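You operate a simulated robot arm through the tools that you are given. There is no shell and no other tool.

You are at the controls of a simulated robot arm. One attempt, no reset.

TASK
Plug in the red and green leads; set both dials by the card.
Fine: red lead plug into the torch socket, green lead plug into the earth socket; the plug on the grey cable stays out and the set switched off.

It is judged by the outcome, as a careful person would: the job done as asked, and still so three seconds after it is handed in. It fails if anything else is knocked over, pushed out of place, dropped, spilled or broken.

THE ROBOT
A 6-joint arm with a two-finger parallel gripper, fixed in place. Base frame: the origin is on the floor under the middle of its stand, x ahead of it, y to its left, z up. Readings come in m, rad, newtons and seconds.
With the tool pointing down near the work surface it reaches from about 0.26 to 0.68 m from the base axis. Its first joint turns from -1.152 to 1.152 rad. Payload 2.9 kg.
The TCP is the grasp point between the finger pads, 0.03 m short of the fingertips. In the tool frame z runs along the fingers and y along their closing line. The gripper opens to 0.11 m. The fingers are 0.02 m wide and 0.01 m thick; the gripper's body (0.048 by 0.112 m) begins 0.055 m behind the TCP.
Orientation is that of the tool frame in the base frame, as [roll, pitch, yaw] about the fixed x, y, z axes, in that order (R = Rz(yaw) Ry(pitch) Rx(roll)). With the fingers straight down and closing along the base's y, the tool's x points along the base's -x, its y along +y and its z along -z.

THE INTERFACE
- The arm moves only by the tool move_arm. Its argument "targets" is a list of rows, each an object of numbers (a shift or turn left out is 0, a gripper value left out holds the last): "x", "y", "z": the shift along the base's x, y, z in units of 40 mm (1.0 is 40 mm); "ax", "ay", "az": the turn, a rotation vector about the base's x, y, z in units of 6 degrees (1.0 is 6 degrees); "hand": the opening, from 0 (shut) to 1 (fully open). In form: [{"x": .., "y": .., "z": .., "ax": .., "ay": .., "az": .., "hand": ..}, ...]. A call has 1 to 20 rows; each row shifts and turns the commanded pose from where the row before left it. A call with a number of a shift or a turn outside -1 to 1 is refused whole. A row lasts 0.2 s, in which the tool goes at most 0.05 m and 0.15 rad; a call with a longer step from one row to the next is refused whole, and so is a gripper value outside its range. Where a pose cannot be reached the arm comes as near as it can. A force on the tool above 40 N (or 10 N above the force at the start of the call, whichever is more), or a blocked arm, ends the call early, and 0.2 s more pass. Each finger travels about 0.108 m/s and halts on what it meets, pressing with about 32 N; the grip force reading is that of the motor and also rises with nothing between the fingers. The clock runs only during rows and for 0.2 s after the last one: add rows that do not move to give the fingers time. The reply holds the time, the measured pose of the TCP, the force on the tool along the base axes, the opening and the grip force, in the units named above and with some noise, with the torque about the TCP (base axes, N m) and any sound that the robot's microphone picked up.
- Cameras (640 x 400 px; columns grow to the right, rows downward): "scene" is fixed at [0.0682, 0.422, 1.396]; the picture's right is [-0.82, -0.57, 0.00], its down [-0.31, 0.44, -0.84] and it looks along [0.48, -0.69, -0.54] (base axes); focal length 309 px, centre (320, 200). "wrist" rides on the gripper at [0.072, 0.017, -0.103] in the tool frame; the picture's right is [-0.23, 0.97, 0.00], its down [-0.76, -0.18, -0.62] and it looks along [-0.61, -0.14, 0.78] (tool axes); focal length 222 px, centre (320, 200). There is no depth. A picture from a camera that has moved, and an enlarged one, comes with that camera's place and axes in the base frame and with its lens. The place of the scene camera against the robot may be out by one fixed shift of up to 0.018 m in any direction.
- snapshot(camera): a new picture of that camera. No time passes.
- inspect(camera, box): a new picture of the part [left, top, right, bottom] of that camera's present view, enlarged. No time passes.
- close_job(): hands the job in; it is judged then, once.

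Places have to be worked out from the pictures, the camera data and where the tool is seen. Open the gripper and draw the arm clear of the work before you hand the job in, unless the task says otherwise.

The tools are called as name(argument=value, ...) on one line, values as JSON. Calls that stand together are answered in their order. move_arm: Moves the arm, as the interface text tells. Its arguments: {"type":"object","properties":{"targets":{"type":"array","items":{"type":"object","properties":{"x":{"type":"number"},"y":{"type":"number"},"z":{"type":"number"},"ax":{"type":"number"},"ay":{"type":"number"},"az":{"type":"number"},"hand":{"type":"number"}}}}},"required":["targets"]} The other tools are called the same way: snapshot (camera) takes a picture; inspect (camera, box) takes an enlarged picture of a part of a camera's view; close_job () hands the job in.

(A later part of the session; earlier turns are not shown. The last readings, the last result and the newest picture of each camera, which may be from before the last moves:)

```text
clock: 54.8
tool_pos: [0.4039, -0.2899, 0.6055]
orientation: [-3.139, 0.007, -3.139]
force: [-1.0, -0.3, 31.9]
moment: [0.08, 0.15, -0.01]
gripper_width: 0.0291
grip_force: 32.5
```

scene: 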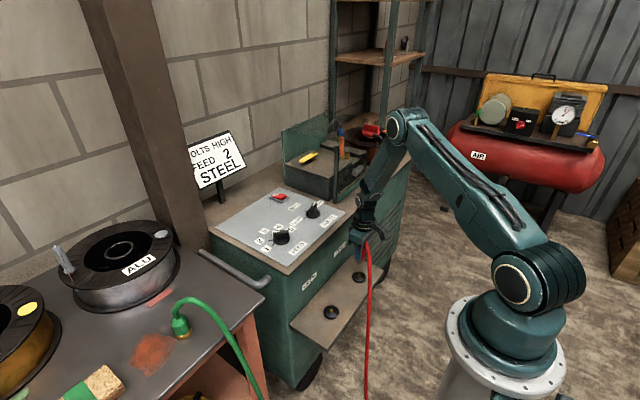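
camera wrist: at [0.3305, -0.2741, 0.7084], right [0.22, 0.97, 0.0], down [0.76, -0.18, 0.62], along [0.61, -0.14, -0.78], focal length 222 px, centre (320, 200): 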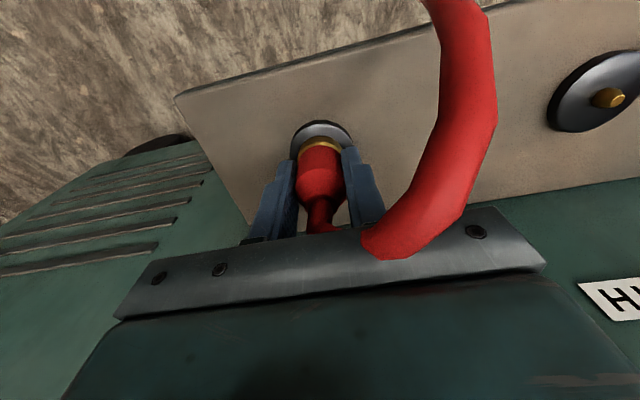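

With near-zero lateral load and 32 N down it still doesn't drop, so I need a height reference. I'll lift off, move to the bare shelf between the sockets, and touch the plug down lightly to learn the TCP height at shelf contact.

move_arm(targets=[{"z": 0.4}, {"z": 0.5}, {"y": 0.7}, {"y": 0.8}, {"y": 0.75}, {"z": -0.5}, {"z": -0.3}, {}])

inspect(camera="scene", box=[310, 240, 390, 300])

inspect(camera="wrist", box=[220, 60, 420, 200])

```text
clock: 56.6
tool_pos: [0.4023, -0.1985, 0.6064]
orientation: [3.14, 0.003, -3.139]
force: [0.1, 0.5, -0.6]
moment: [-0.01, 0.0, 0.03]
gripper_width: 0.029
grip_force: 31.8
```

```text
6.67 times, centred on (350, 270) of scene
camera zoom: at [0.0682, 0.422, 1.396], right [-0.82, -0.57, 0.0], down [-0.31, 0.44, -0.84], along [0.48, -0.69, -0.54], focal length 2062 px, centre (120, -267)
```

zoom: 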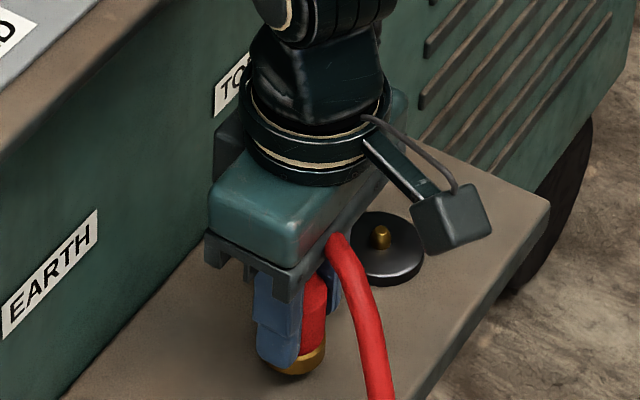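

```text
2.86 times, centred on (320, 130) of wrist
camera zoom: at [0.3306, -0.1822, 0.7099], right [0.23, 0.97, 0.0], down [0.76, -0.18, 0.62], along [0.61, -0.14, -0.78], focal length 635 px, centre (320, 400)
```

zoom: 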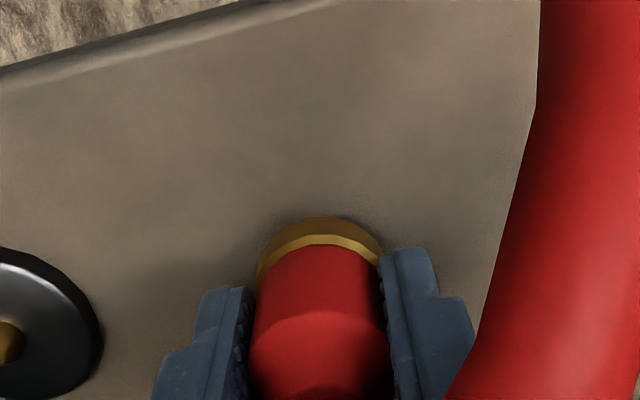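

There's no contact yet at z 0.6065. I'll lower in 2 mm steps, looking for first contact with the shelf.

move_arm(targets=[{"z": -0.1}, {"z": -0.1}, {}])

```text
clock: 57.4
tool_pos: [0.4038, -0.198, 0.5992]
orientation: [3.14, 0.002, -3.14]
force: [-0.9, 0.0, -0.8]
moment: [0.02, -0.01, 0.01]
gripper_width: 0.0291
grip_force: 31.9
```

No contact at 0.599. I'll continue down 4 mm.

move_arm(targets=[{"z": -0.05}, {"z": -0.05}, {}])

```text
clock: 58.3
tool_pos: [0.4029, -0.198, 0.5966]
orientation: [3.14, -0.001, -3.138]
force: [-3.9, 1.5, 8.6]
moment: [-0.01, -0.01, 0.0]
gripper_width: 0.0287
grip_force: 31.8
stopped in row 3: the force on the tool passed its limit at 42 N (the readings are from after the stop); the commanded pose is now the measured one
```

The shelf contact is at TCP 0.5966. With the 8 mm disc, full seating on the socket should be at about 0.6046, and pin-tip contact at about 0.6146. So the earlier stops at 0.605 were the plug fully down on the socket face. I'll go back to the socket centre, lower onto it again, and look before releasing.

move_arm(targets=[{"z": 0.5}, {"z": 0.6}, {"x": 0.03, "y": -0.75}, {"y": -0.8}, {"y": -0.75}, {"z": -0.45}, {}])

inspect(camera="scene", box=[350, 262, 376, 285])

inspect(camera="wrist", box=[280, 100, 360, 160])

```text
clock: 59.9
tool_pos: [0.4029, -0.2912, 0.6235]
orientation: [3.139, 0.003, -3.137]
force: [0.3, 0.4, -1.0]
moment: [0.02, -0.04, -0.02]
gripper_width: 0.0293
grip_force: 32.1
```

```text
16.00 times, centred on (363, 274) of scene
camera zoom: at [0.0682, 0.422, 1.396], right [-0.82, -0.57, 0.0], down [-0.31, 0.44, -0.84], along [0.48, -0.69, -0.54], focal length 4948 px, centre (-368, -976)
```

zoom: 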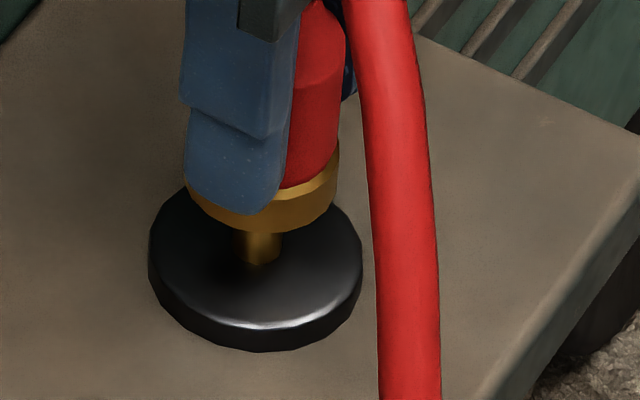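

```text
6.67 times, centred on (320, 130) of wrist
camera zoom: at [0.3315, -0.2744, 0.7264], right [0.22, 0.97, 0.0], down [0.76, -0.18, 0.62], along [0.61, -0.14, -0.78], focal length 1481 px, centre (320, 667)
```

zoom: 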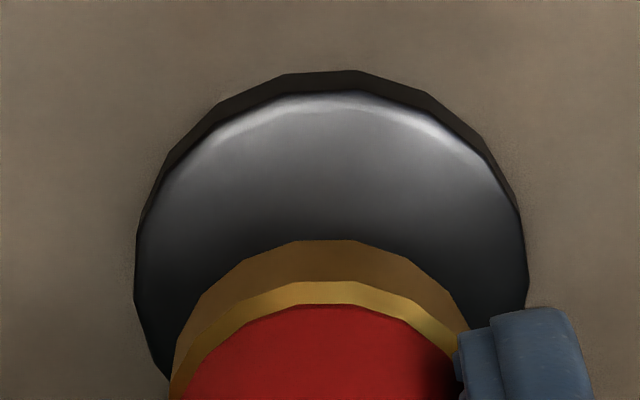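

Now I can see the pin below the plug, which needs about +0.8 mm in x and +0.6 mm in y. I'll correct and lower gently. Passing below 0.6146 without force means the pin is entering the hole.

move_arm(targets=[{"x": 0.02, "y": 0.015}, {"z": -0.1}, {"z": -0.1}, {"z": -0.08}, {}])

inspect(camera="scene", box=[350, 262, 376, 285])

```text
clock: 61.1
tool_pos: [0.4034, -0.2904, 0.6114]
orientation: [3.14, 0.002, -3.14]
force: [0.5, 0.1, -1.1]
moment: [-0.02, 0.01, 0.03]
gripper_width: 0.0291
grip_force: 32.2
```

```text
16.00 times, centred on (363, 274) of scene
camera zoom: at [0.0682, 0.422, 1.396], right [-0.82, -0.57, 0.0], down [-0.31, 0.44, -0.84], along [0.48, -0.69, -0.54], focal length 4948 px, centre (-368, -976)
```

zoom: 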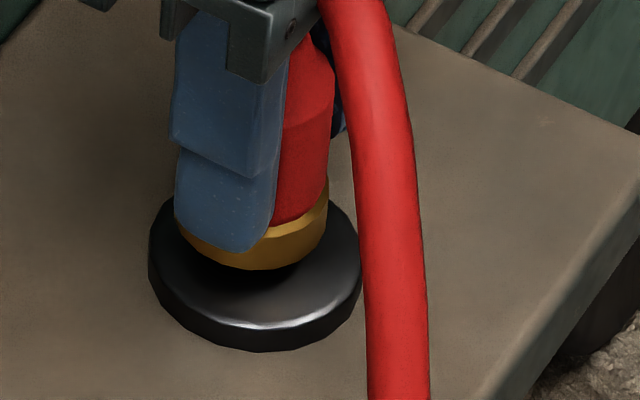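

At 0.6114 there's no contact force, so the pin tip is entering and the plug looks centred. I'll continue down slowly to seat it.

move_arm(targets=[{"z": -0.05}, {"z": -0.05}, {"z": -0.03}, {}])

inspect(camera="scene", box=[350, 262, 376, 285])

inspect(camera="wrist", box=[280, 100, 360, 160])

```text
clock: 62.1
tool_pos: [0.4049, -0.2891, 0.6071]
orientation: [3.139, 0.0, -3.14]
force: [-1.2, 0.1, 1.3]
moment: [0.02, 0.11, 0.01]
gripper_width: 0.0292
grip_force: 31.6
```

```text
16.00 times, centred on (363, 274) of scene
camera zoom: at [0.0681, 0.4221, 1.396], right [-0.82, -0.57, 0.0], down [-0.31, 0.44, -0.84], along [0.48, -0.69, -0.54], focal length 4948 px, centre (-368, -976)
```

zoom: 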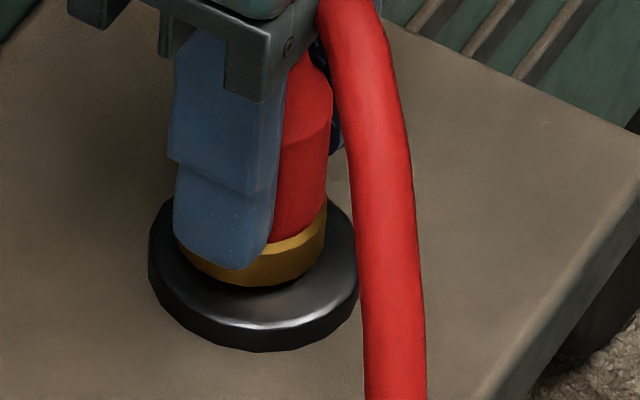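

```text
6.67 times, centred on (320, 130) of wrist
camera zoom: at [0.3328, -0.2737, 0.7097], right [0.23, 0.97, 0.0], down [0.76, -0.18, 0.62], along [0.61, -0.14, -0.78], focal length 1481 px, centre (320, 667)
```

zoom: 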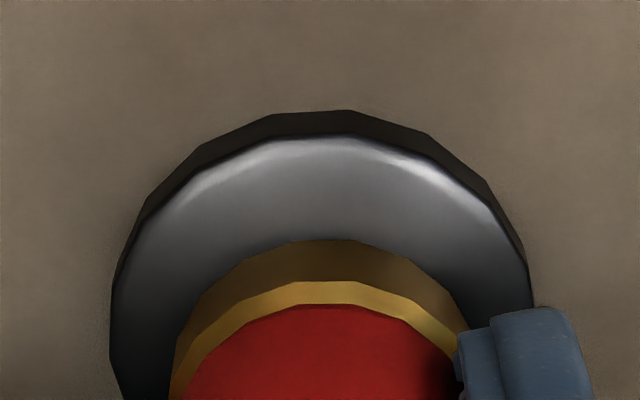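

Contact is just beginning (1.3 N). I'll press down the last 2–3 mm.

move_arm(targets=[{"z": -0.05}, {"z": -0.03}, {}])

inspect(camera="scene", box=[350, 262, 376, 285])

```text
clock: 62.8
tool_pos: [0.4054, -0.2908, 0.605]
orientation: [3.138, 0.0, -3.14]
force: [-4.3, 2.8, 9.3]
moment: [-0.06, -0.02, -0.02]
gripper_width: 0.029
grip_force: 31.9
stopped in row 3: the force on the tool passed its limit at 43 N (the readings are from after the stop); the commanded pose is now the measured one
```

```text
16.00 times, centred on (363, 274) of scene
camera zoom: at [0.068, 0.4222, 1.3959], right [-0.82, -0.57, 0.0], down [-0.31, 0.44, -0.84], along [0.48, -0.69, -0.54], focal length 4948 px, centre (-368, -976)
```

zoom: 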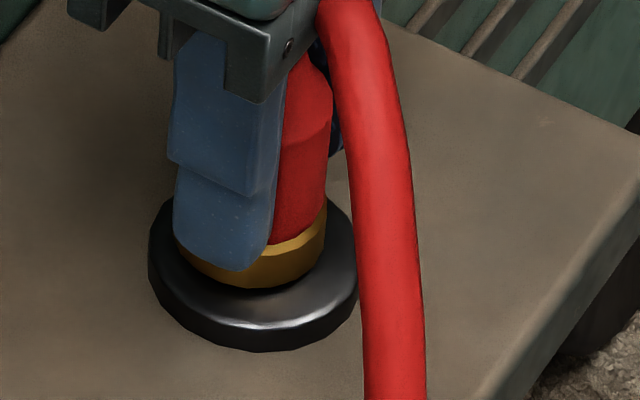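

The stop at 0.605 is 8.4 mm above the shelf contact height, exactly the disc thickness, so the plug is down on the socket face with the pin inside. I'll open the fingers and check that it stays upright.

move_arm(targets=[{"hand": 0.35}, {"hand": 0.5}, {}])

inspect(camera="scene", box=[340, 250, 388, 286])

inspect(camera="wrist", box=[240, 80, 400, 200])

```text
clock: 63.6
tool_pos: [0.4039, -0.2905, 0.6057]
orientation: [3.139, 0.0, -3.138]
force: [-0.4, -0.1, -0.2]
moment: [-0.02, 0.01, 0.01]
gripper_width: 0.0551
grip_force: 0.0
```

```text
11.11 times, centred on (364, 268) of scene
camera zoom: at [0.0682, 0.422, 1.396], right [-0.82, -0.57, 0.0], down [-0.31, 0.44, -0.84], along [0.48, -0.69, -0.54], focal length 3436 px, centre (-169, -556)
```

zoom: 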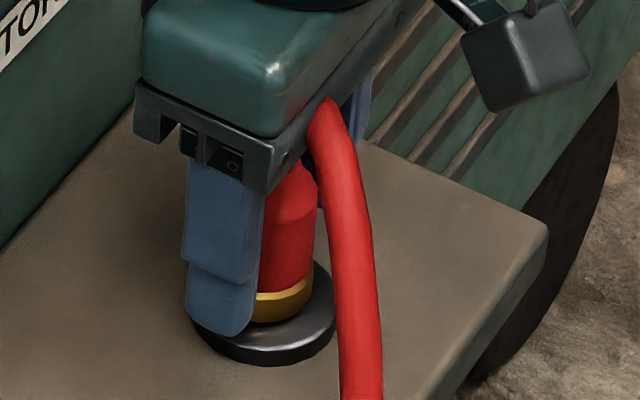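

```text
3.33 times, centred on (320, 140) of wrist
camera zoom: at [0.333, -0.2739, 0.7088], right [0.22, 0.97, 0.0], down [0.76, -0.18, 0.62], along [0.61, -0.14, -0.78], focal length 740 px, centre (320, 400)
```

zoom: 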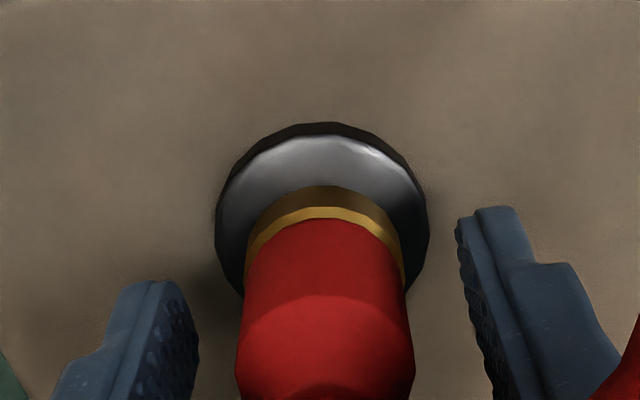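

The plug stays upright by itself. I'll rise straight up slowly and look at it unobstructed.

move_arm(targets=[{"z": 0.3}, {"z": 0.5}, {"z": 0.7}, {"z": 0.8}, {"z": 0.9}, {}])

inspect(camera="scene", box=[335, 240, 395, 290])

inspect(camera="wrist", box=[240, 40, 440, 190])

snapshot(camera="scene")

```text
clock: 65.0
tool_pos: [0.4034, -0.2882, 0.7343]
orientation: [3.139, 0.0, -3.139]
force: [-0.1, 0.0, 0.4]
moment: [-0.03, 0.01, -0.03]
gripper_width: 0.0551
grip_force: 0.0
```

```text
8.00 times, centred on (365, 265) of scene
camera zoom: at [0.0682, 0.4221, 1.396], right [-0.82, -0.57, 0.0], down [-0.31, 0.44, -0.84], along [0.48, -0.69, -0.54], focal length 2474 px, centre (-40, -320)
```

zoom: 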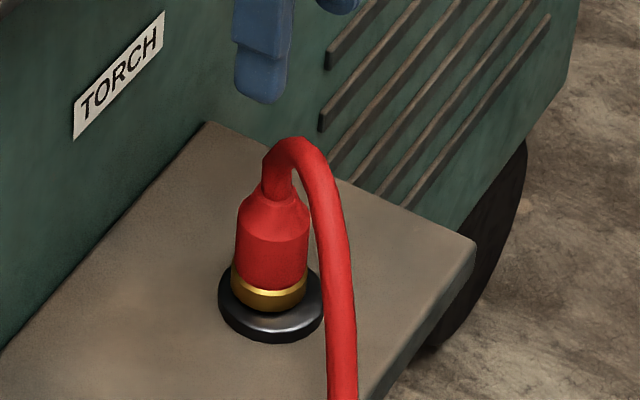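

```text
2.67 times, centred on (340, 115) of wrist
camera zoom: at [0.3312, -0.2717, 0.8373], right [0.22, 0.97, 0.0], down [0.76, -0.18, 0.62], along [0.61, -0.14, -0.78], focal length 592 px, centre (267, 427)
```

zoom: 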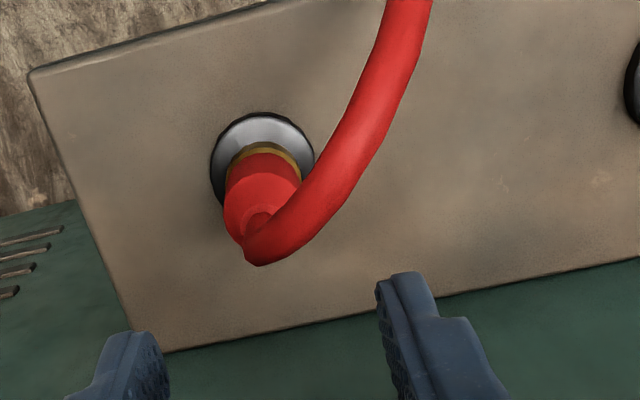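

```text
taken
```

scene: 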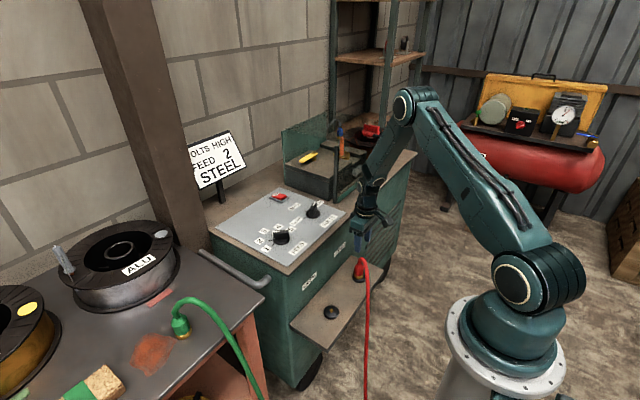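

The red plug stands in the torch socket. I want to verify the depth with maximum zoom, comparing the gap under the gold ring with the disc edge.

inspect(camera="scene", box=[354, 266, 382, 287])

inspect(camera="scene", box=[318, 300, 346, 321])

inspect(camera="wrist", box=[310, 75, 370, 120])

```text
16.00 times, centred on (368, 276) of scene
camera zoom: at [0.0682, 0.4221, 1.396], right [-0.82, -0.57, 0.0], down [-0.31, 0.44, -0.84], along [0.48, -0.69, -0.54], focal length 4948 px, centre (-448, -1024)
```

zoom: 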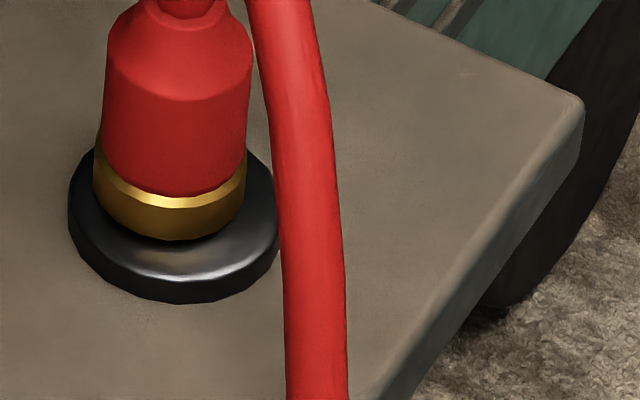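

```text
16.00 times, centred on (332, 310) of scene
camera zoom: at [0.0682, 0.4221, 1.396], right [-0.82, -0.57, 0.0], down [-0.31, 0.44, -0.84], along [0.48, -0.69, -0.54], focal length 4948 px, centre (128, -1568)
```

zoom: 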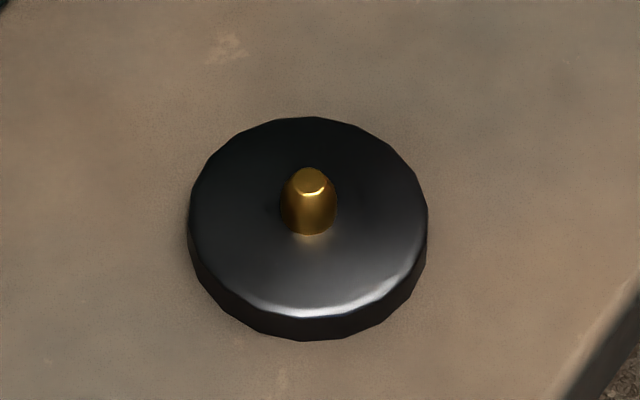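

```text
8.89 times, centred on (340, 98) of wrist
camera zoom: at [0.3312, -0.2717, 0.8373], right [0.22, 0.97, 0.0], down [0.76, -0.18, 0.62], along [0.61, -0.14, -0.78], focal length 1974 px, centre (142, 1111)
```

zoom: 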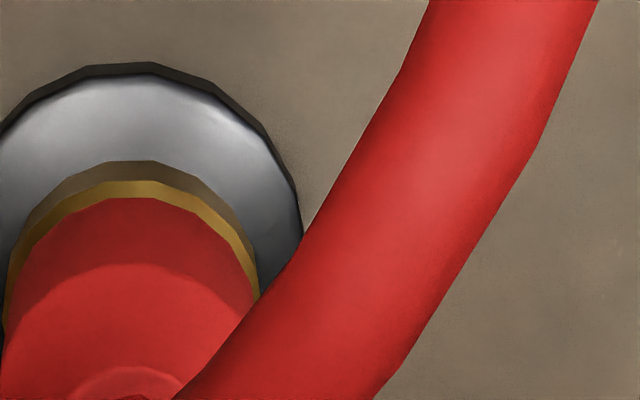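

The stop heights are repeatable (0.605), the difference from the shelf equals the disc thickness, and the plug stands free and upright, so I take red as fully home in TORCH. Next I'll rise clear and travel high to view the green plug.

move_arm(targets=[{"z": 0.9}, {"z": 1.0}, {"z": 1.0}, {"z": 1.0}, {"z": 1.0}, {"z": 0.6}, {"x": 0.15, "y": 1.0}, {"x": 0.15, "y": 1.0}, {"x": 0.15, "y": 1.0}, {"x": 0.15, "y": 1.0}, {"x": 0.15, "y": 1.0}, {"x": 0.15, "y": 1.0}, {"x": 0.15, "y": 1.0}, {"x": 0.15, "y": 1.0}, {"x": 0.15, "y": 1.0}, {"x": 0.15, "y": 1.0}, {"x": 0.15, "y": 1.0}, {"x": 0.15, "y": 1.0}, {"x": 0.15, "y": 0.8}, {}])

snapshot(camera="wrist")

inspect(camera="wrist", box=[260, 80, 440, 200])

snapshot(camera="scene")

```text
clock: 69.2
tool_pos: [0.4816, 0.2227, 0.9527]
orientation: [3.14, -0.001, -3.139]
force: [-0.1, 0.1, 0.0]
moment: [0.0, 0.01, 0.03]
gripper_width: 0.0551
grip_force: 0.0
```

```text
taken
camera wrist: at [0.4107, 0.2387, 1.057], right [0.23, 0.97, 0.0], down [0.76, -0.18, 0.62], along [0.61, -0.14, -0.78], focal length 222 px, centre (320, 200)
```

wrist: 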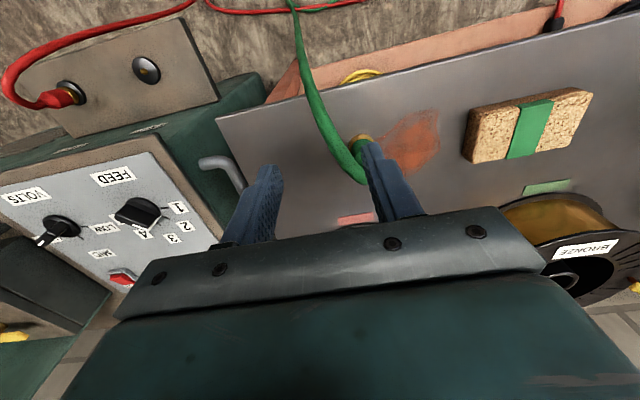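

```text
3.33 times, centred on (350, 140) of wrist
camera zoom: at [0.4107, 0.2387, 1.057], right [0.23, 0.97, 0.0], down [0.76, -0.18, 0.62], along [0.61, -0.14, -0.78], focal length 740 px, centre (220, 400)
```

zoom: 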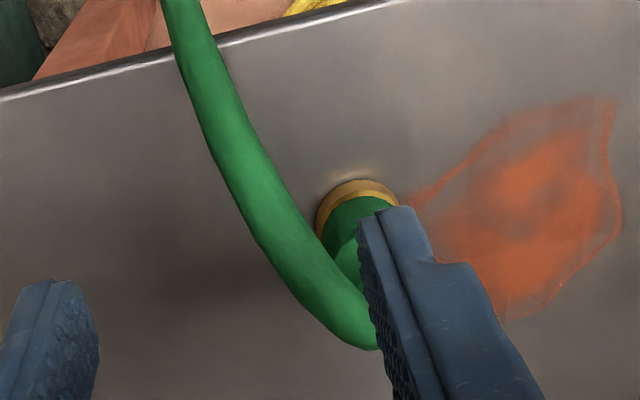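

```text
taken
```

scene: 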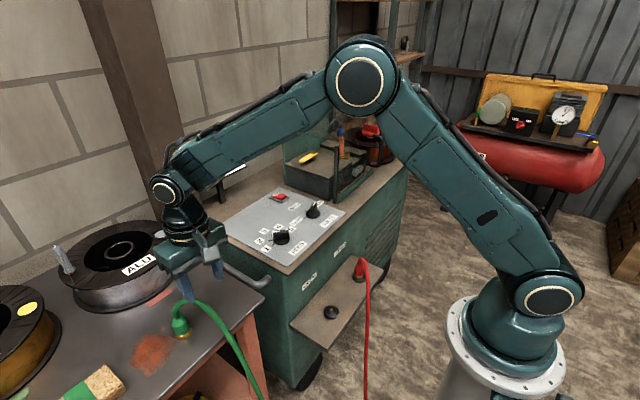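

Red sits in the torch socket with its cable hanging freely. The green plug comes out at about (0.546,0.262) on the bench. I'll move above it with the fingers opened wider and come partway down to check alignment.

move_arm(targets=[{"x": 0.528, "y": 0.34, "hand": 0.7}, {"x": 0.528, "y": 0.34}, {"x": 0.528, "y": 0.34, "z": -0.3}, {"z": -0.5}, {"z": -0.5}, {}])

inspect(camera="wrist", box=[220, 80, 420, 210])

inspect(camera="scene", box=[120, 240, 240, 350])

```text
clock: 70.6
tool_pos: [0.5456, 0.2633, 0.9011]
orientation: [3.137, 0.0, -3.14]
force: [-0.7, 0.2, 0.2]
moment: [-0.02, -0.02, -0.01]
gripper_width: 0.0771
grip_force: 0.0
```

```text
3.08 times, centred on (320, 145) of wrist
camera zoom: at [0.4735, 0.2798, 1.0044], right [0.22, 0.97, 0.0], down [0.76, -0.18, 0.62], along [0.61, -0.14, -0.78], focal length 684 px, centre (320, 369)
```

zoom: 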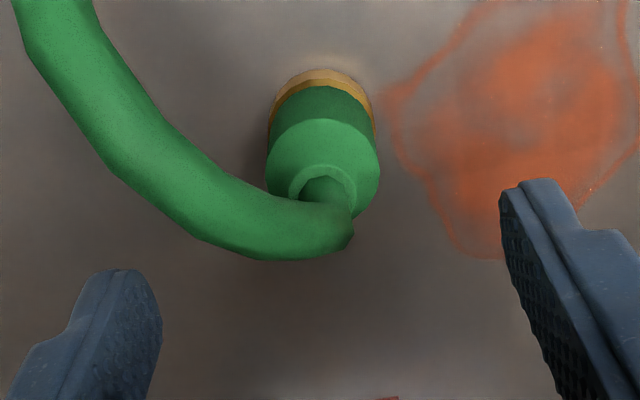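

```text
3.64 times, centred on (180, 295) of scene
camera zoom: at [0.0682, 0.4221, 1.396], right [-0.82, -0.57, 0.0], down [-0.31, 0.44, -0.84], along [0.48, -0.69, -0.54], focal length 1124 px, centre (829, -146)
```

zoom: 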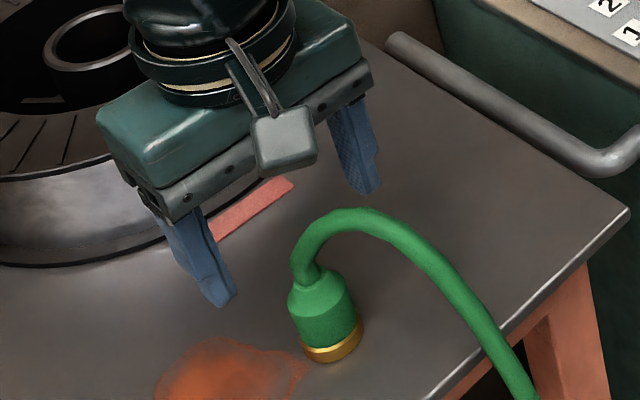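

The green plug is centred between the fingers (within 0.5 mm in y, about 1 mm in x). I'll descend to the same gripping height that worked for red, with the tips just above the gold ring.

move_arm(targets=[{"x": 0.03, "z": -0.5}, {"z": -0.5}, {"z": -0.4}, {"z": -0.25}, {"z": -0.2}, {}])

inspect(camera="wrist", box=[220, 80, 420, 210])

inspect(camera="scene", box=[120, 240, 240, 350])

```text
clock: 72.0
tool_pos: [0.5468, 0.2619, 0.8264]
orientation: [3.138, -0.001, -3.14]
force: [0.7, -0.1, 0.2]
moment: [0.0, -0.03, -0.01]
gripper_width: 0.0769
grip_force: 0.0
```

```text
3.08 times, centred on (320, 145) of wrist
camera zoom: at [0.4747, 0.2785, 0.9302], right [0.22, 0.97, 0.0], down [0.76, -0.18, 0.62], along [0.61, -0.14, -0.78], focal length 684 px, centre (320, 369)
```

zoom: 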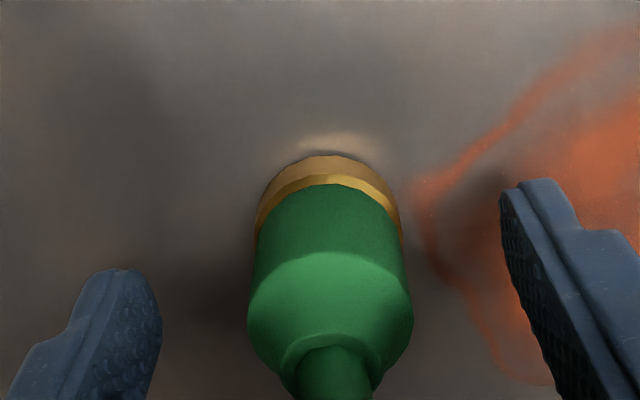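

```text
3.64 times, centred on (180, 295) of scene
camera zoom: at [0.0682, 0.422, 1.396], right [-0.82, -0.57, 0.0], down [-0.31, 0.44, -0.84], along [0.48, -0.69, -0.54], focal length 1124 px, centre (829, -146)
```

zoom: 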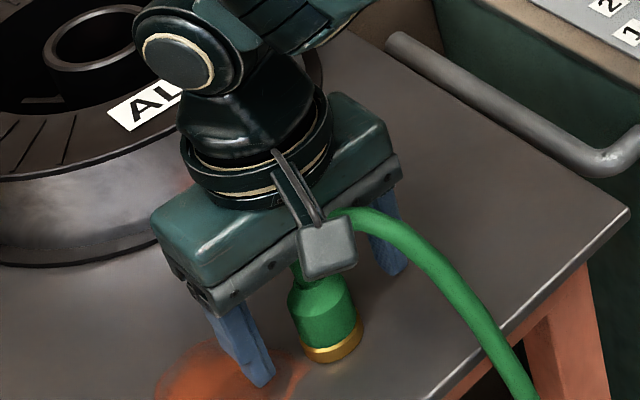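

The plug is about 2 mm to +y of the tool axis, so I'll trim that, close, and try a 4 mm lift.

move_arm(targets=[{"y": 0.05}, {"hand": 0}, {"hand": 0}, {"hand": 0}, {"hand": 0}, {"z": 0.1}, {}])

inspect(camera="wrist", box=[220, 80, 420, 210])

```text
clock: 73.6
tool_pos: [0.547, 0.2649, 0.831]
orientation: [3.138, -0.001, -3.139]
force: [0.1, -0.3, -1.9]
moment: [0.0, -0.01, 0.01]
gripper_width: 0.0308
grip_force: 32.3
```

```text
3.08 times, centred on (320, 145) of wrist
camera zoom: at [0.4751, 0.281, 0.9347], right [0.22, 0.97, 0.0], down [0.76, -0.18, 0.62], along [0.61, -0.14, -0.78], focal length 684 px, centre (320, 369)
```

zoom: 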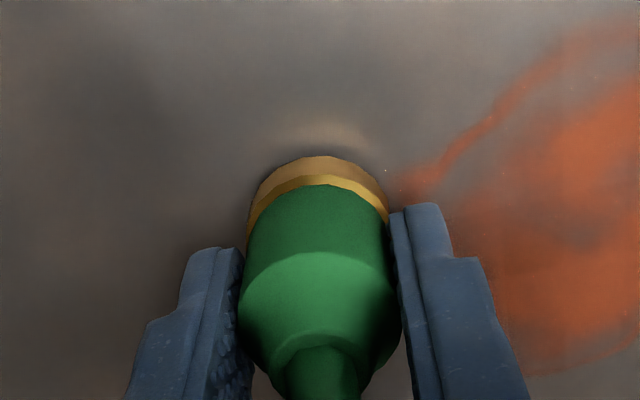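

Green is lifting with the hand (30.8 mm grip). I'll raise it and draw it back off the bench toward the robot.

move_arm(targets=[{"z": 0.2}, {"z": 0.4}, {"z": 0.7}, {"z": 0.8}, {"z": 0.4}, {"x": -0.6}, {"x": -0.75}, {"x": -0.75}, {"x": -0.75}, {"x": -0.7}, {}])

snapshot(camera="scene")

snapshot(camera="wrist")

```text
clock: 76.0
tool_pos: [0.4058, 0.2649, 0.9308]
orientation: [3.137, -0.001, -3.139]
force: [-0.8, 0.0, -1.0]
moment: [0.0, 0.01, 0.0]
gripper_width: 0.0307
grip_force: 32.2
```

```text
taken
```

scene: 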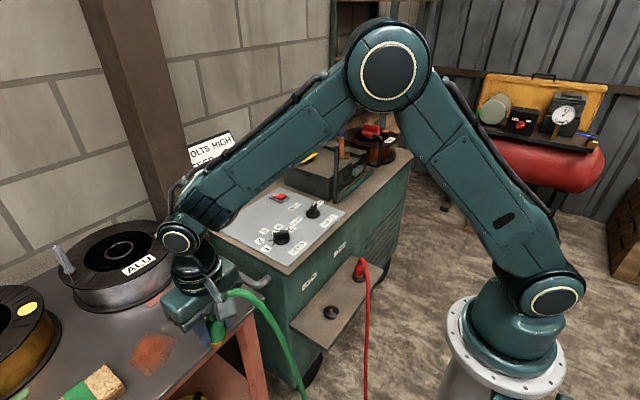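

```text
taken
camera wrist: at [0.3337, 0.2811, 1.0342], right [0.22, 0.97, 0.0], down [0.76, -0.18, 0.62], along [0.61, -0.14, -0.78], focal length 222 px, centre (320, 200)
```

wrist: 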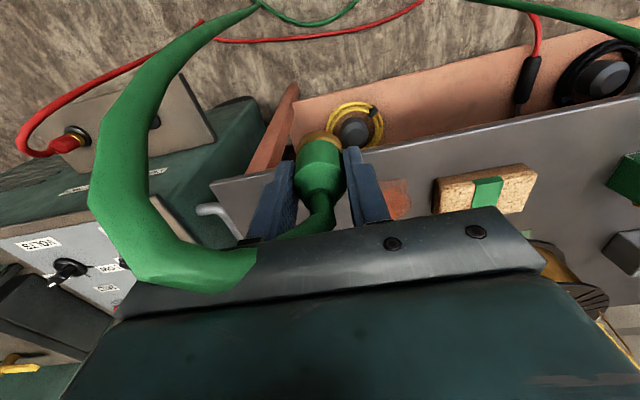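

Green is secure. I'll carry it along -y at this height to above the earth socket.

move_arm(targets=[{"y": -0.5}, {"y": -0.8}, {"y": -0.8}, {"y": -0.8}, {"y": -0.8}, {"y": -0.8}, {"y": -0.8}, {"y": -0.8}, {"y": -0.8}, {"y": -0.8}, {"y": -0.8}, {"y": -0.8}, {"y": -0.1}, {}])

snapshot(camera="scene")

snapshot(camera="wrist")

inspect(camera="wrist", box=[260, 20, 400, 125])

```text
clock: 79.0
tool_pos: [0.4053, -0.1119, 0.9336]
orientation: [3.138, 0.0, -3.138]
force: [-0.3, -0.3, -0.9]
moment: [-0.01, -0.01, 0.01]
gripper_width: 0.0307
grip_force: 32.5
```

```text
taken
```

scene: 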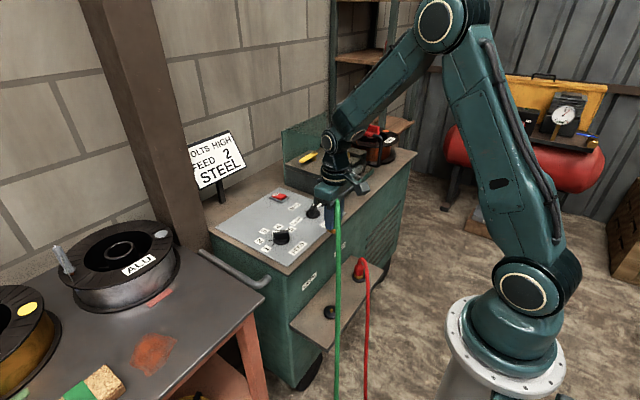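

```text
taken
camera wrist: at [0.3347, -0.095, 1.0358], right [0.22, 0.97, 0.0], down [0.76, -0.18, 0.62], along [0.61, -0.14, -0.78], focal length 222 px, centre (320, 200)
```

wrist: 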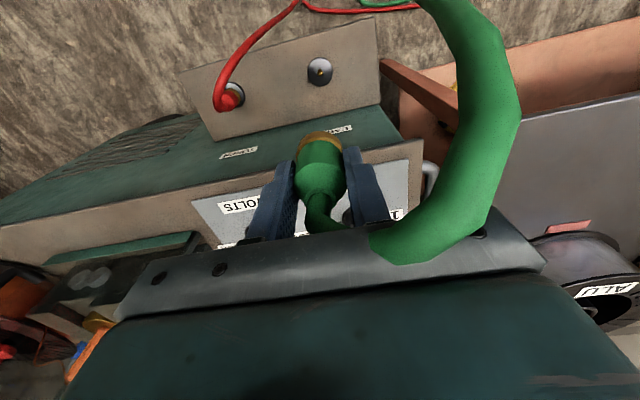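

```text
3.81 times, centred on (330, 72) of wrist
camera zoom: at [0.3347, -0.095, 1.0358], right [0.22, 0.97, 0.0], down [0.76, -0.18, 0.62], along [0.61, -0.14, -0.78], focal length 846 px, centre (282, 686)
```

zoom: 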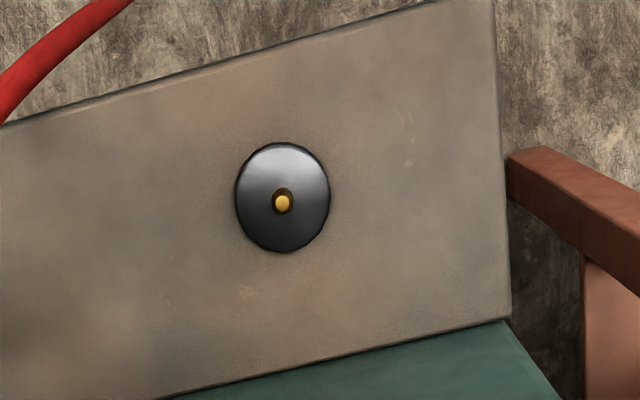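

The earth socket measures as being at about (0.404,-0.112). I'll trim x and descend to about 0.68 for a closer alignment check.

move_arm(targets=[{"x": -0.07, "z": -0.4}, {"z": -0.75}, {"z": -0.75}, {"z": -0.75}, {"z": -0.75}, {"z": -0.75}, {"z": -0.75}, {"z": -0.75}, {"z": -0.7}, {}])

inspect(camera="wrist", box=[240, 60, 440, 200])

inspect(camera="scene", box=[290, 250, 390, 330])

```text
clock: 81.2
tool_pos: [0.4023, -0.1122, 0.6784]
orientation: [3.138, 0.001, -3.139]
force: [0.2, 0.0, -0.7]
moment: [0.0, 0.0, 0.0]
gripper_width: 0.0307
grip_force: 31.9
```

```text
2.86 times, centred on (340, 130) of wrist
camera zoom: at [0.3312, -0.0957, 0.7817], right [0.22, 0.97, 0.0], down [0.76, -0.18, 0.62], along [0.61, -0.14, -0.78], focal length 635 px, centre (263, 400)
```

zoom: 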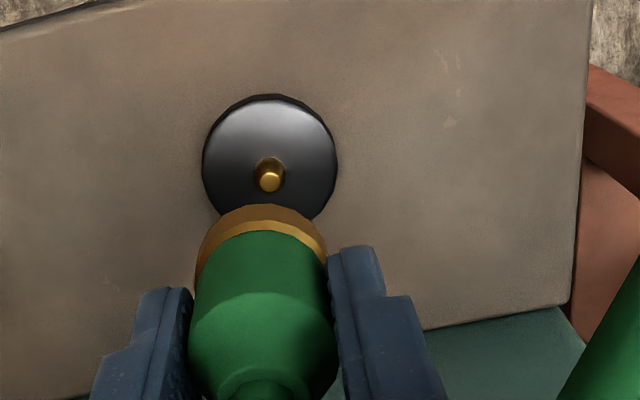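

```text
5.00 times, centred on (340, 290) of scene
camera zoom: at [0.0682, 0.422, 1.396], right [-0.82, -0.57, 0.0], down [-0.31, 0.44, -0.84], along [0.48, -0.69, -0.54], focal length 1546 px, centre (220, -250)
```

zoom: 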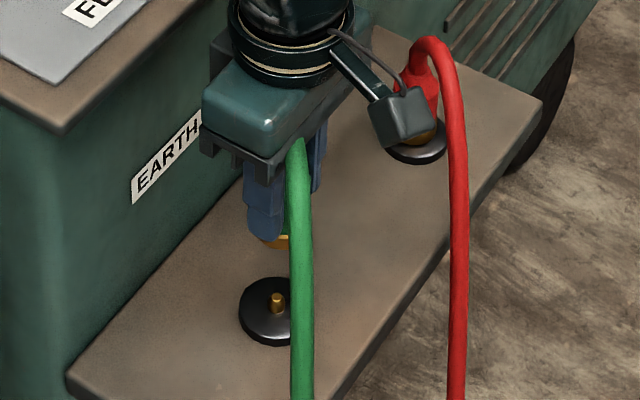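

Comparing with the torch approach, the socket is at about (+1.2,+1.6) mm from the tool axis, and the green plug sits about 2 mm to -x in the grip. I'll trim +3 mm in x and +2 mm in y, and lower to just above the pin to verify.

move_arm(targets=[{"x": 0.075, "y": 0.05, "z": -0.2}, {"z": -0.35}, {"z": -0.35}, {"z": -0.25}, {}])

inspect(camera="wrist", box=[280, 90, 360, 150])

inspect(camera="scene", box=[318, 292, 352, 318])

```text
clock: 82.4
tool_pos: [0.4048, -0.1114, 0.632]
orientation: [3.138, 0.0, -3.142]
force: [0.6, -0.7, 0.1]
moment: [0.01, 0.01, -0.02]
gripper_width: 0.031
grip_force: 31.4
```

```text
6.67 times, centred on (320, 120) of wrist
camera zoom: at [0.3338, -0.0939, 0.7354], right [0.22, 0.97, 0.0], down [0.76, -0.18, 0.62], along [0.61, -0.14, -0.78], focal length 1481 px, centre (320, 733)
```

zoom: 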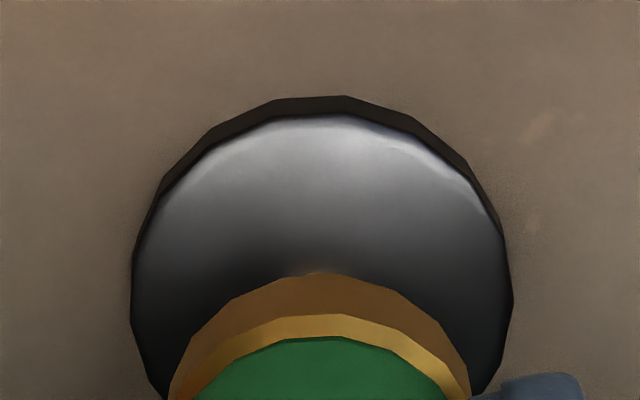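

```text
15.38 times, centred on (335, 305) of scene
camera zoom: at [0.0682, 0.422, 1.396], right [-0.82, -0.57, 0.0], down [-0.31, 0.44, -0.84], along [0.48, -0.69, -0.54], focal length 4758 px, centre (89, -1415)
```

zoom: 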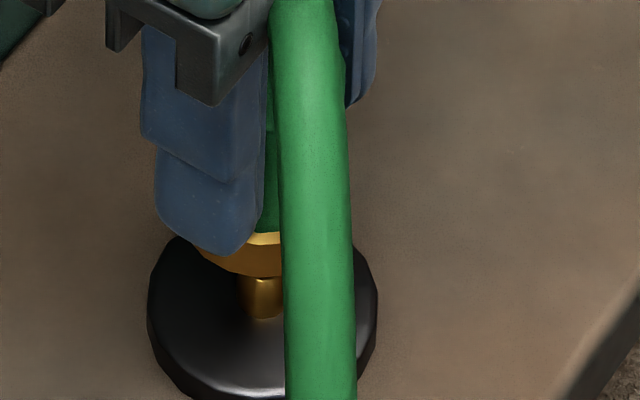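

y is aligned, and both views indicate the plug is 2–3 mm too far to -x. I'll shift +2.3 mm in x and lower toward the pin in small steps.

move_arm(targets=[{"x": 0.0575}, {"z": -0.12}, {"z": -0.12}, {}])

inspect(camera="wrist", box=[280, 90, 360, 150])

inspect(camera="scene", box=[318, 292, 352, 318])

```text
clock: 83.4
tool_pos: [0.4078, -0.1089, 0.6218]
orientation: [3.136, 0.0, -3.14]
force: [0.2, -0.7, -1.1]
moment: [0.0, -0.03, 0.0]
gripper_width: 0.0307
grip_force: 32.0
```

```text
6.67 times, centred on (320, 120) of wrist
camera zoom: at [0.3358, -0.0932, 0.7253], right [0.22, 0.97, 0.0], down [0.76, -0.18, 0.62], along [0.61, -0.14, -0.78], focal length 1481 px, centre (320, 733)
```

zoom: 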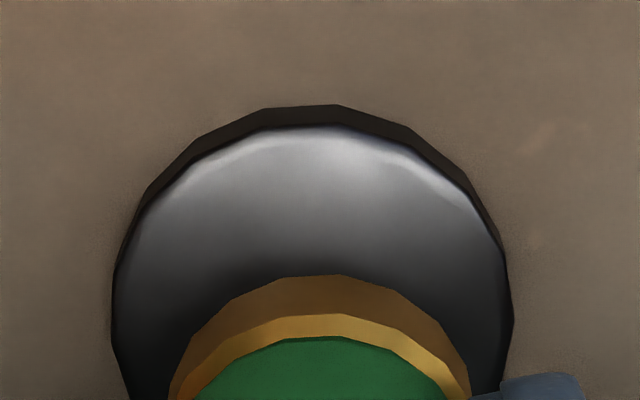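

```text
15.38 times, centred on (335, 305) of scene
camera zoom: at [0.0682, 0.422, 1.396], right [-0.82, -0.57, 0.0], down [-0.31, 0.44, -0.84], along [0.48, -0.69, -0.54], focal length 4758 px, centre (89, -1415)
```

zoom: 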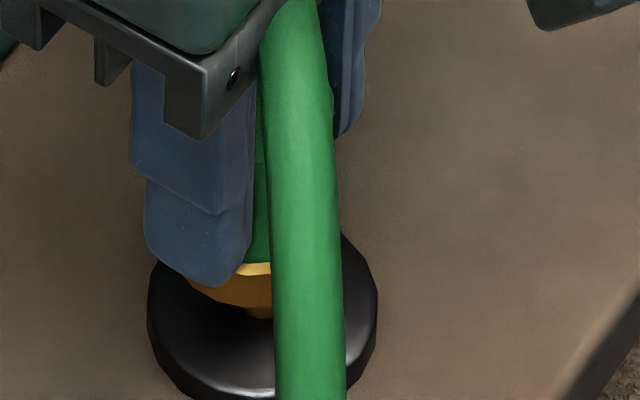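

x looks aligned now and the plug is about 0.8 mm too far +y. I'll trim and go past the pin-tip level (0.616), watching force.

move_arm(targets=[{"y": -0.02}, {"z": -0.1}, {"z": -0.12}, {}])

inspect(camera="wrist", box=[280, 90, 360, 150])

inspect(camera="scene", box=[318, 292, 352, 318])

```text
clock: 84.4
tool_pos: [0.407, -0.1113, 0.6119]
orientation: [3.138, 0.001, -3.141]
force: [-1.9, 0.8, 0.1]
moment: [0.0, 0.06, 0.02]
gripper_width: 0.0309
grip_force: 32.1
```

```text
6.67 times, centred on (320, 120) of wrist
camera zoom: at [0.3357, -0.0942, 0.7157], right [0.22, 0.97, 0.0], down [0.76, -0.18, 0.62], along [0.61, -0.14, -0.78], focal length 1481 px, centre (320, 733)
```

zoom: 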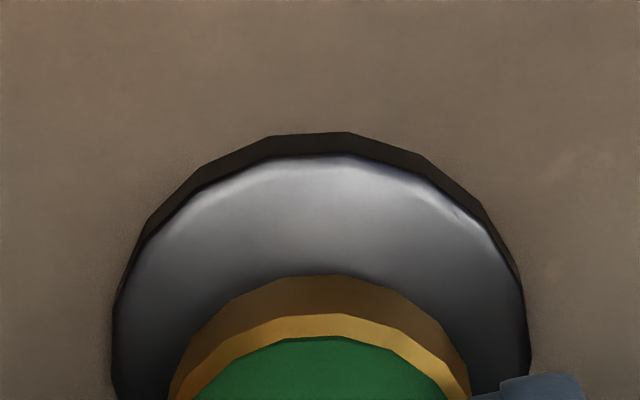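

```text
15.38 times, centred on (335, 305) of scene
camera zoom: at [0.0681, 0.4221, 1.396], right [-0.82, -0.57, 0.0], down [-0.31, 0.44, -0.84], along [0.48, -0.69, -0.54], focal length 4758 px, centre (89, -1415)
```

zoom: 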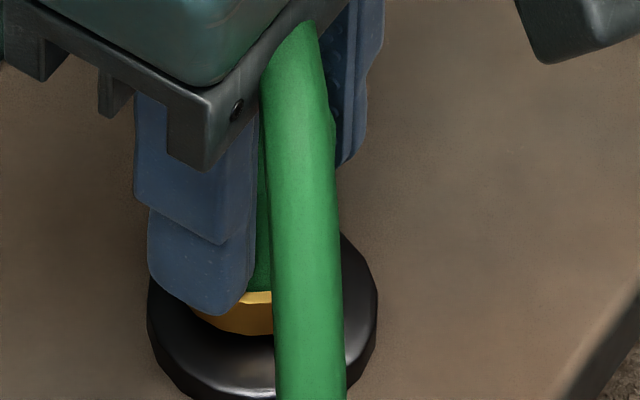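

The pin is entering with almost no force and the plug is centred. I'll continue down slowly to seat it.

move_arm(targets=[{"z": -0.05}, {"z": -0.05}, {"z": -0.03}, {}])

```text
clock: 85.4
tool_pos: [0.4074, -0.1117, 0.6093]
orientation: [3.138, -0.003, -3.14]
force: [-2.1, 0.0, 5.4]
moment: [-0.02, -0.21, 0.02]
gripper_width: 0.0308
grip_force: 32.7
stopped in row 4: the force on the tool passed its limit at 42 N (the readings are from after the stop); the commanded pose is now the measured one
```

It stopped at 0.6093, about 3 mm above the expected seat (0.6065), much like red's first try. I'll look at the current alignment before nudging.

inspect(camera="wrist", box=[280, 90, 360, 150])

inspect(camera="scene", box=[318, 292, 352, 318])

inspect(camera="wrist", box=[220, 80, 420, 210])

```text
6.67 times, centred on (320, 120) of wrist
camera zoom: at [0.3355, -0.0945, 0.7127], right [0.23, 0.97, 0.0], down [0.76, -0.18, 0.62], along [0.61, -0.14, -0.78], focal length 1481 px, centre (320, 733)
```

zoom: 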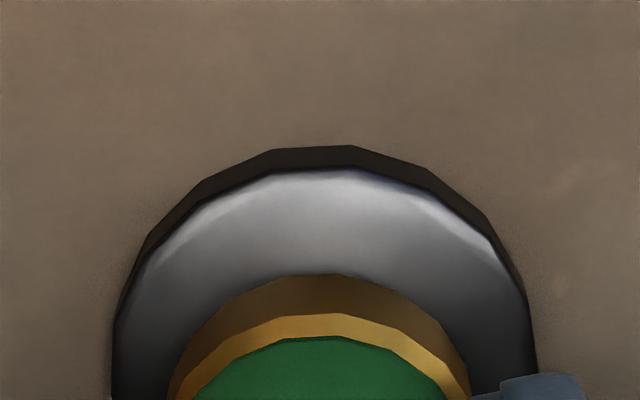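

```text
15.38 times, centred on (335, 305) of scene
camera zoom: at [0.0681, 0.4221, 1.396], right [-0.82, -0.57, 0.0], down [-0.31, 0.44, -0.84], along [0.48, -0.69, -0.54], focal length 4758 px, centre (89, -1415)
```

zoom: 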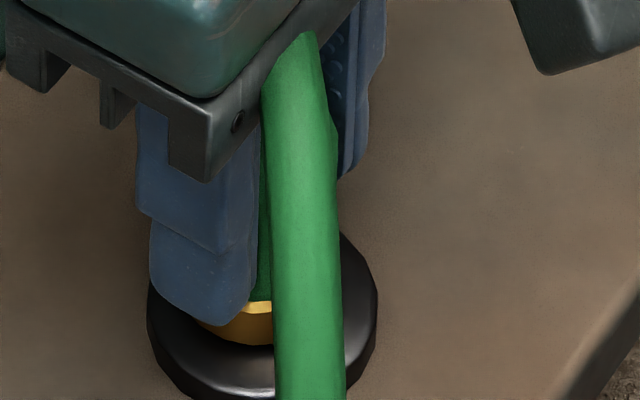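

```text
3.08 times, centred on (320, 145) of wrist
camera zoom: at [0.3355, -0.0945, 0.7127], right [0.23, 0.97, 0.0], down [0.76, -0.18, 0.62], along [0.61, -0.14, -0.78], focal length 684 px, centre (320, 369)
```

zoom: 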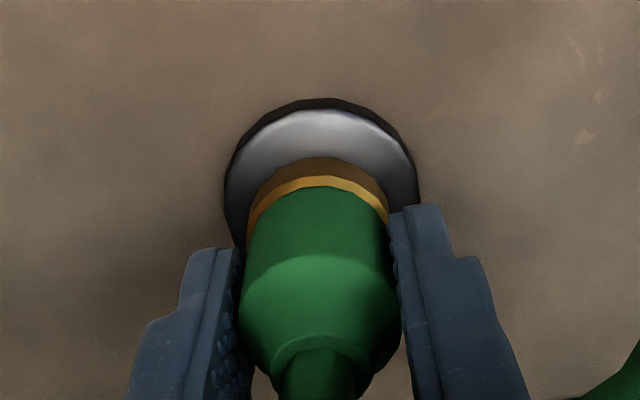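

Geometry suggests it may already be flush. I'll do the same check as for red: lift off, touch the bare shelf beside the socket lightly, and compare heights.

move_arm(targets=[{"z": 0.3}, {"z": 0.4}, {"y": -0.7}, {"y": -0.8}, {"y": -0.5}, {"z": -0.4}, {"z": -0.25}, {}])

```text
clock: 87.2
tool_pos: [0.4076, -0.1916, 0.6092]
orientation: [3.138, -0.003, -3.141]
force: [-0.2, 0.3, -0.9]
moment: [0.03, 0.02, -0.07]
gripper_width: 0.0308
grip_force: 31.2
```

No contact at 0.609 over the bare shelf. I'll lower 5 mm and then in 1.5 mm steps.

move_arm(targets=[{"z": -0.08}, {"z": -0.05}, {}])

```text
clock: 88.0
tool_pos: [0.4077, -0.1914, 0.606]
orientation: [3.139, -0.002, -3.139]
force: [-0.4, 0.4, -1.7]
moment: [0.01, 0.04, 0.02]
gripper_width: 0.0311
grip_force: 32.1
```

No contact at 0.606. I'll step down a further 3 mm.

move_arm(targets=[{"z": -0.04}, {"z": -0.035}, {}])

```text
clock: 88.8
tool_pos: [0.4073, -0.1921, 0.6024]
orientation: [3.138, -0.002, -3.138]
force: [0.0, -0.3, -0.8]
moment: [-0.03, 0.0, 0.03]
gripper_width: 0.0306
grip_force: 31.9
```

No contact at 0.6024 yet. Down another 1.5 mm.

move_arm(targets=[{"z": -0.0375}, {}])

```text
clock: 89.4
tool_pos: [0.4084, -0.1903, 0.6002]
orientation: [3.137, -0.002, -3.139]
force: [-0.5, -0.1, -0.7]
moment: [-0.01, -0.02, 0.02]
gripper_width: 0.0311
grip_force: 31.8
```

Still nothing at 0.600. Another 1.5 mm.

move_arm(targets=[{"z": -0.0375}, {}])

```text
clock: 90.0
tool_pos: [0.4074, -0.1915, 0.598]
orientation: [3.138, -0.001, -3.138]
force: [-0.4, -0.2, -1.0]
moment: [0.02, -0.04, -0.02]
gripper_width: 0.0308
grip_force: 32.4
```

No contact at 0.598, so the plug at 0.6093 on the socket was not flush. I'll continue to find the real shelf height.

move_arm(targets=[{"z": -0.0375}, {}])

```text
clock: 90.6
tool_pos: [0.4075, -0.1899, 0.5999]
orientation: [3.139, -0.002, -3.14]
force: [-10.2, 6.1, 33.7]
moment: [-0.07, 0.08, -0.06]
gripper_width: 0.0306
grip_force: 32.0
```

Contact with 34 N. I'll take the camera-reported pose here for a more precise height.

inspect(camera="wrist", box=[280, 90, 360, 150])

inspect(camera="scene", box=[325, 265, 365, 295])

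```text
6.67 times, centred on (320, 120) of wrist
camera zoom: at [0.336, -0.1746, 0.7025], right [0.22, 0.97, 0.0], down [0.76, -0.18, 0.62], along [0.61, -0.14, -0.78], focal length 1481 px, centre (320, 733)
```

zoom: 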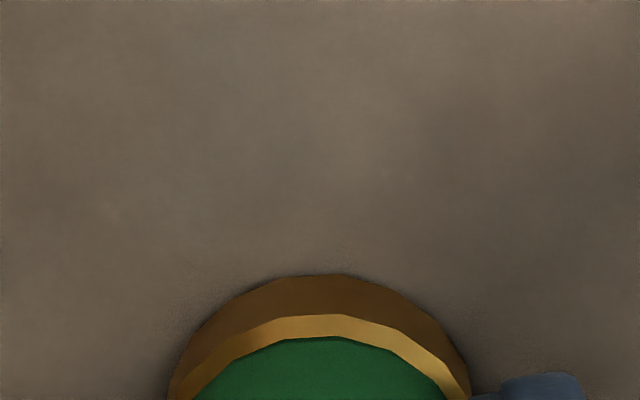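

```text
13.33 times, centred on (345, 280) of scene
camera zoom: at [0.0676, 0.4223, 1.3959], right [-0.82, -0.57, 0.0], down [-0.31, 0.44, -0.84], along [0.48, -0.69, -0.54], focal length 4123 px, centre (-13, -867)
```

zoom: 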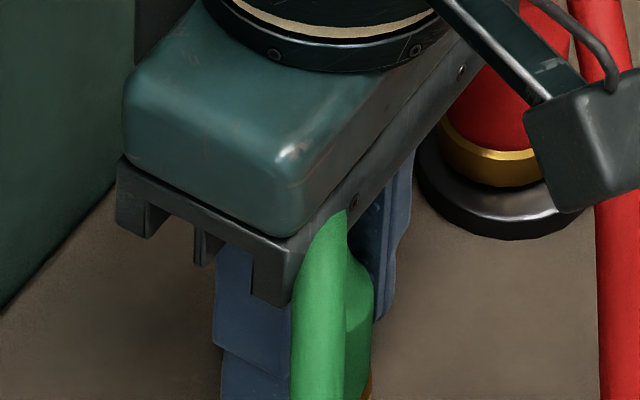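

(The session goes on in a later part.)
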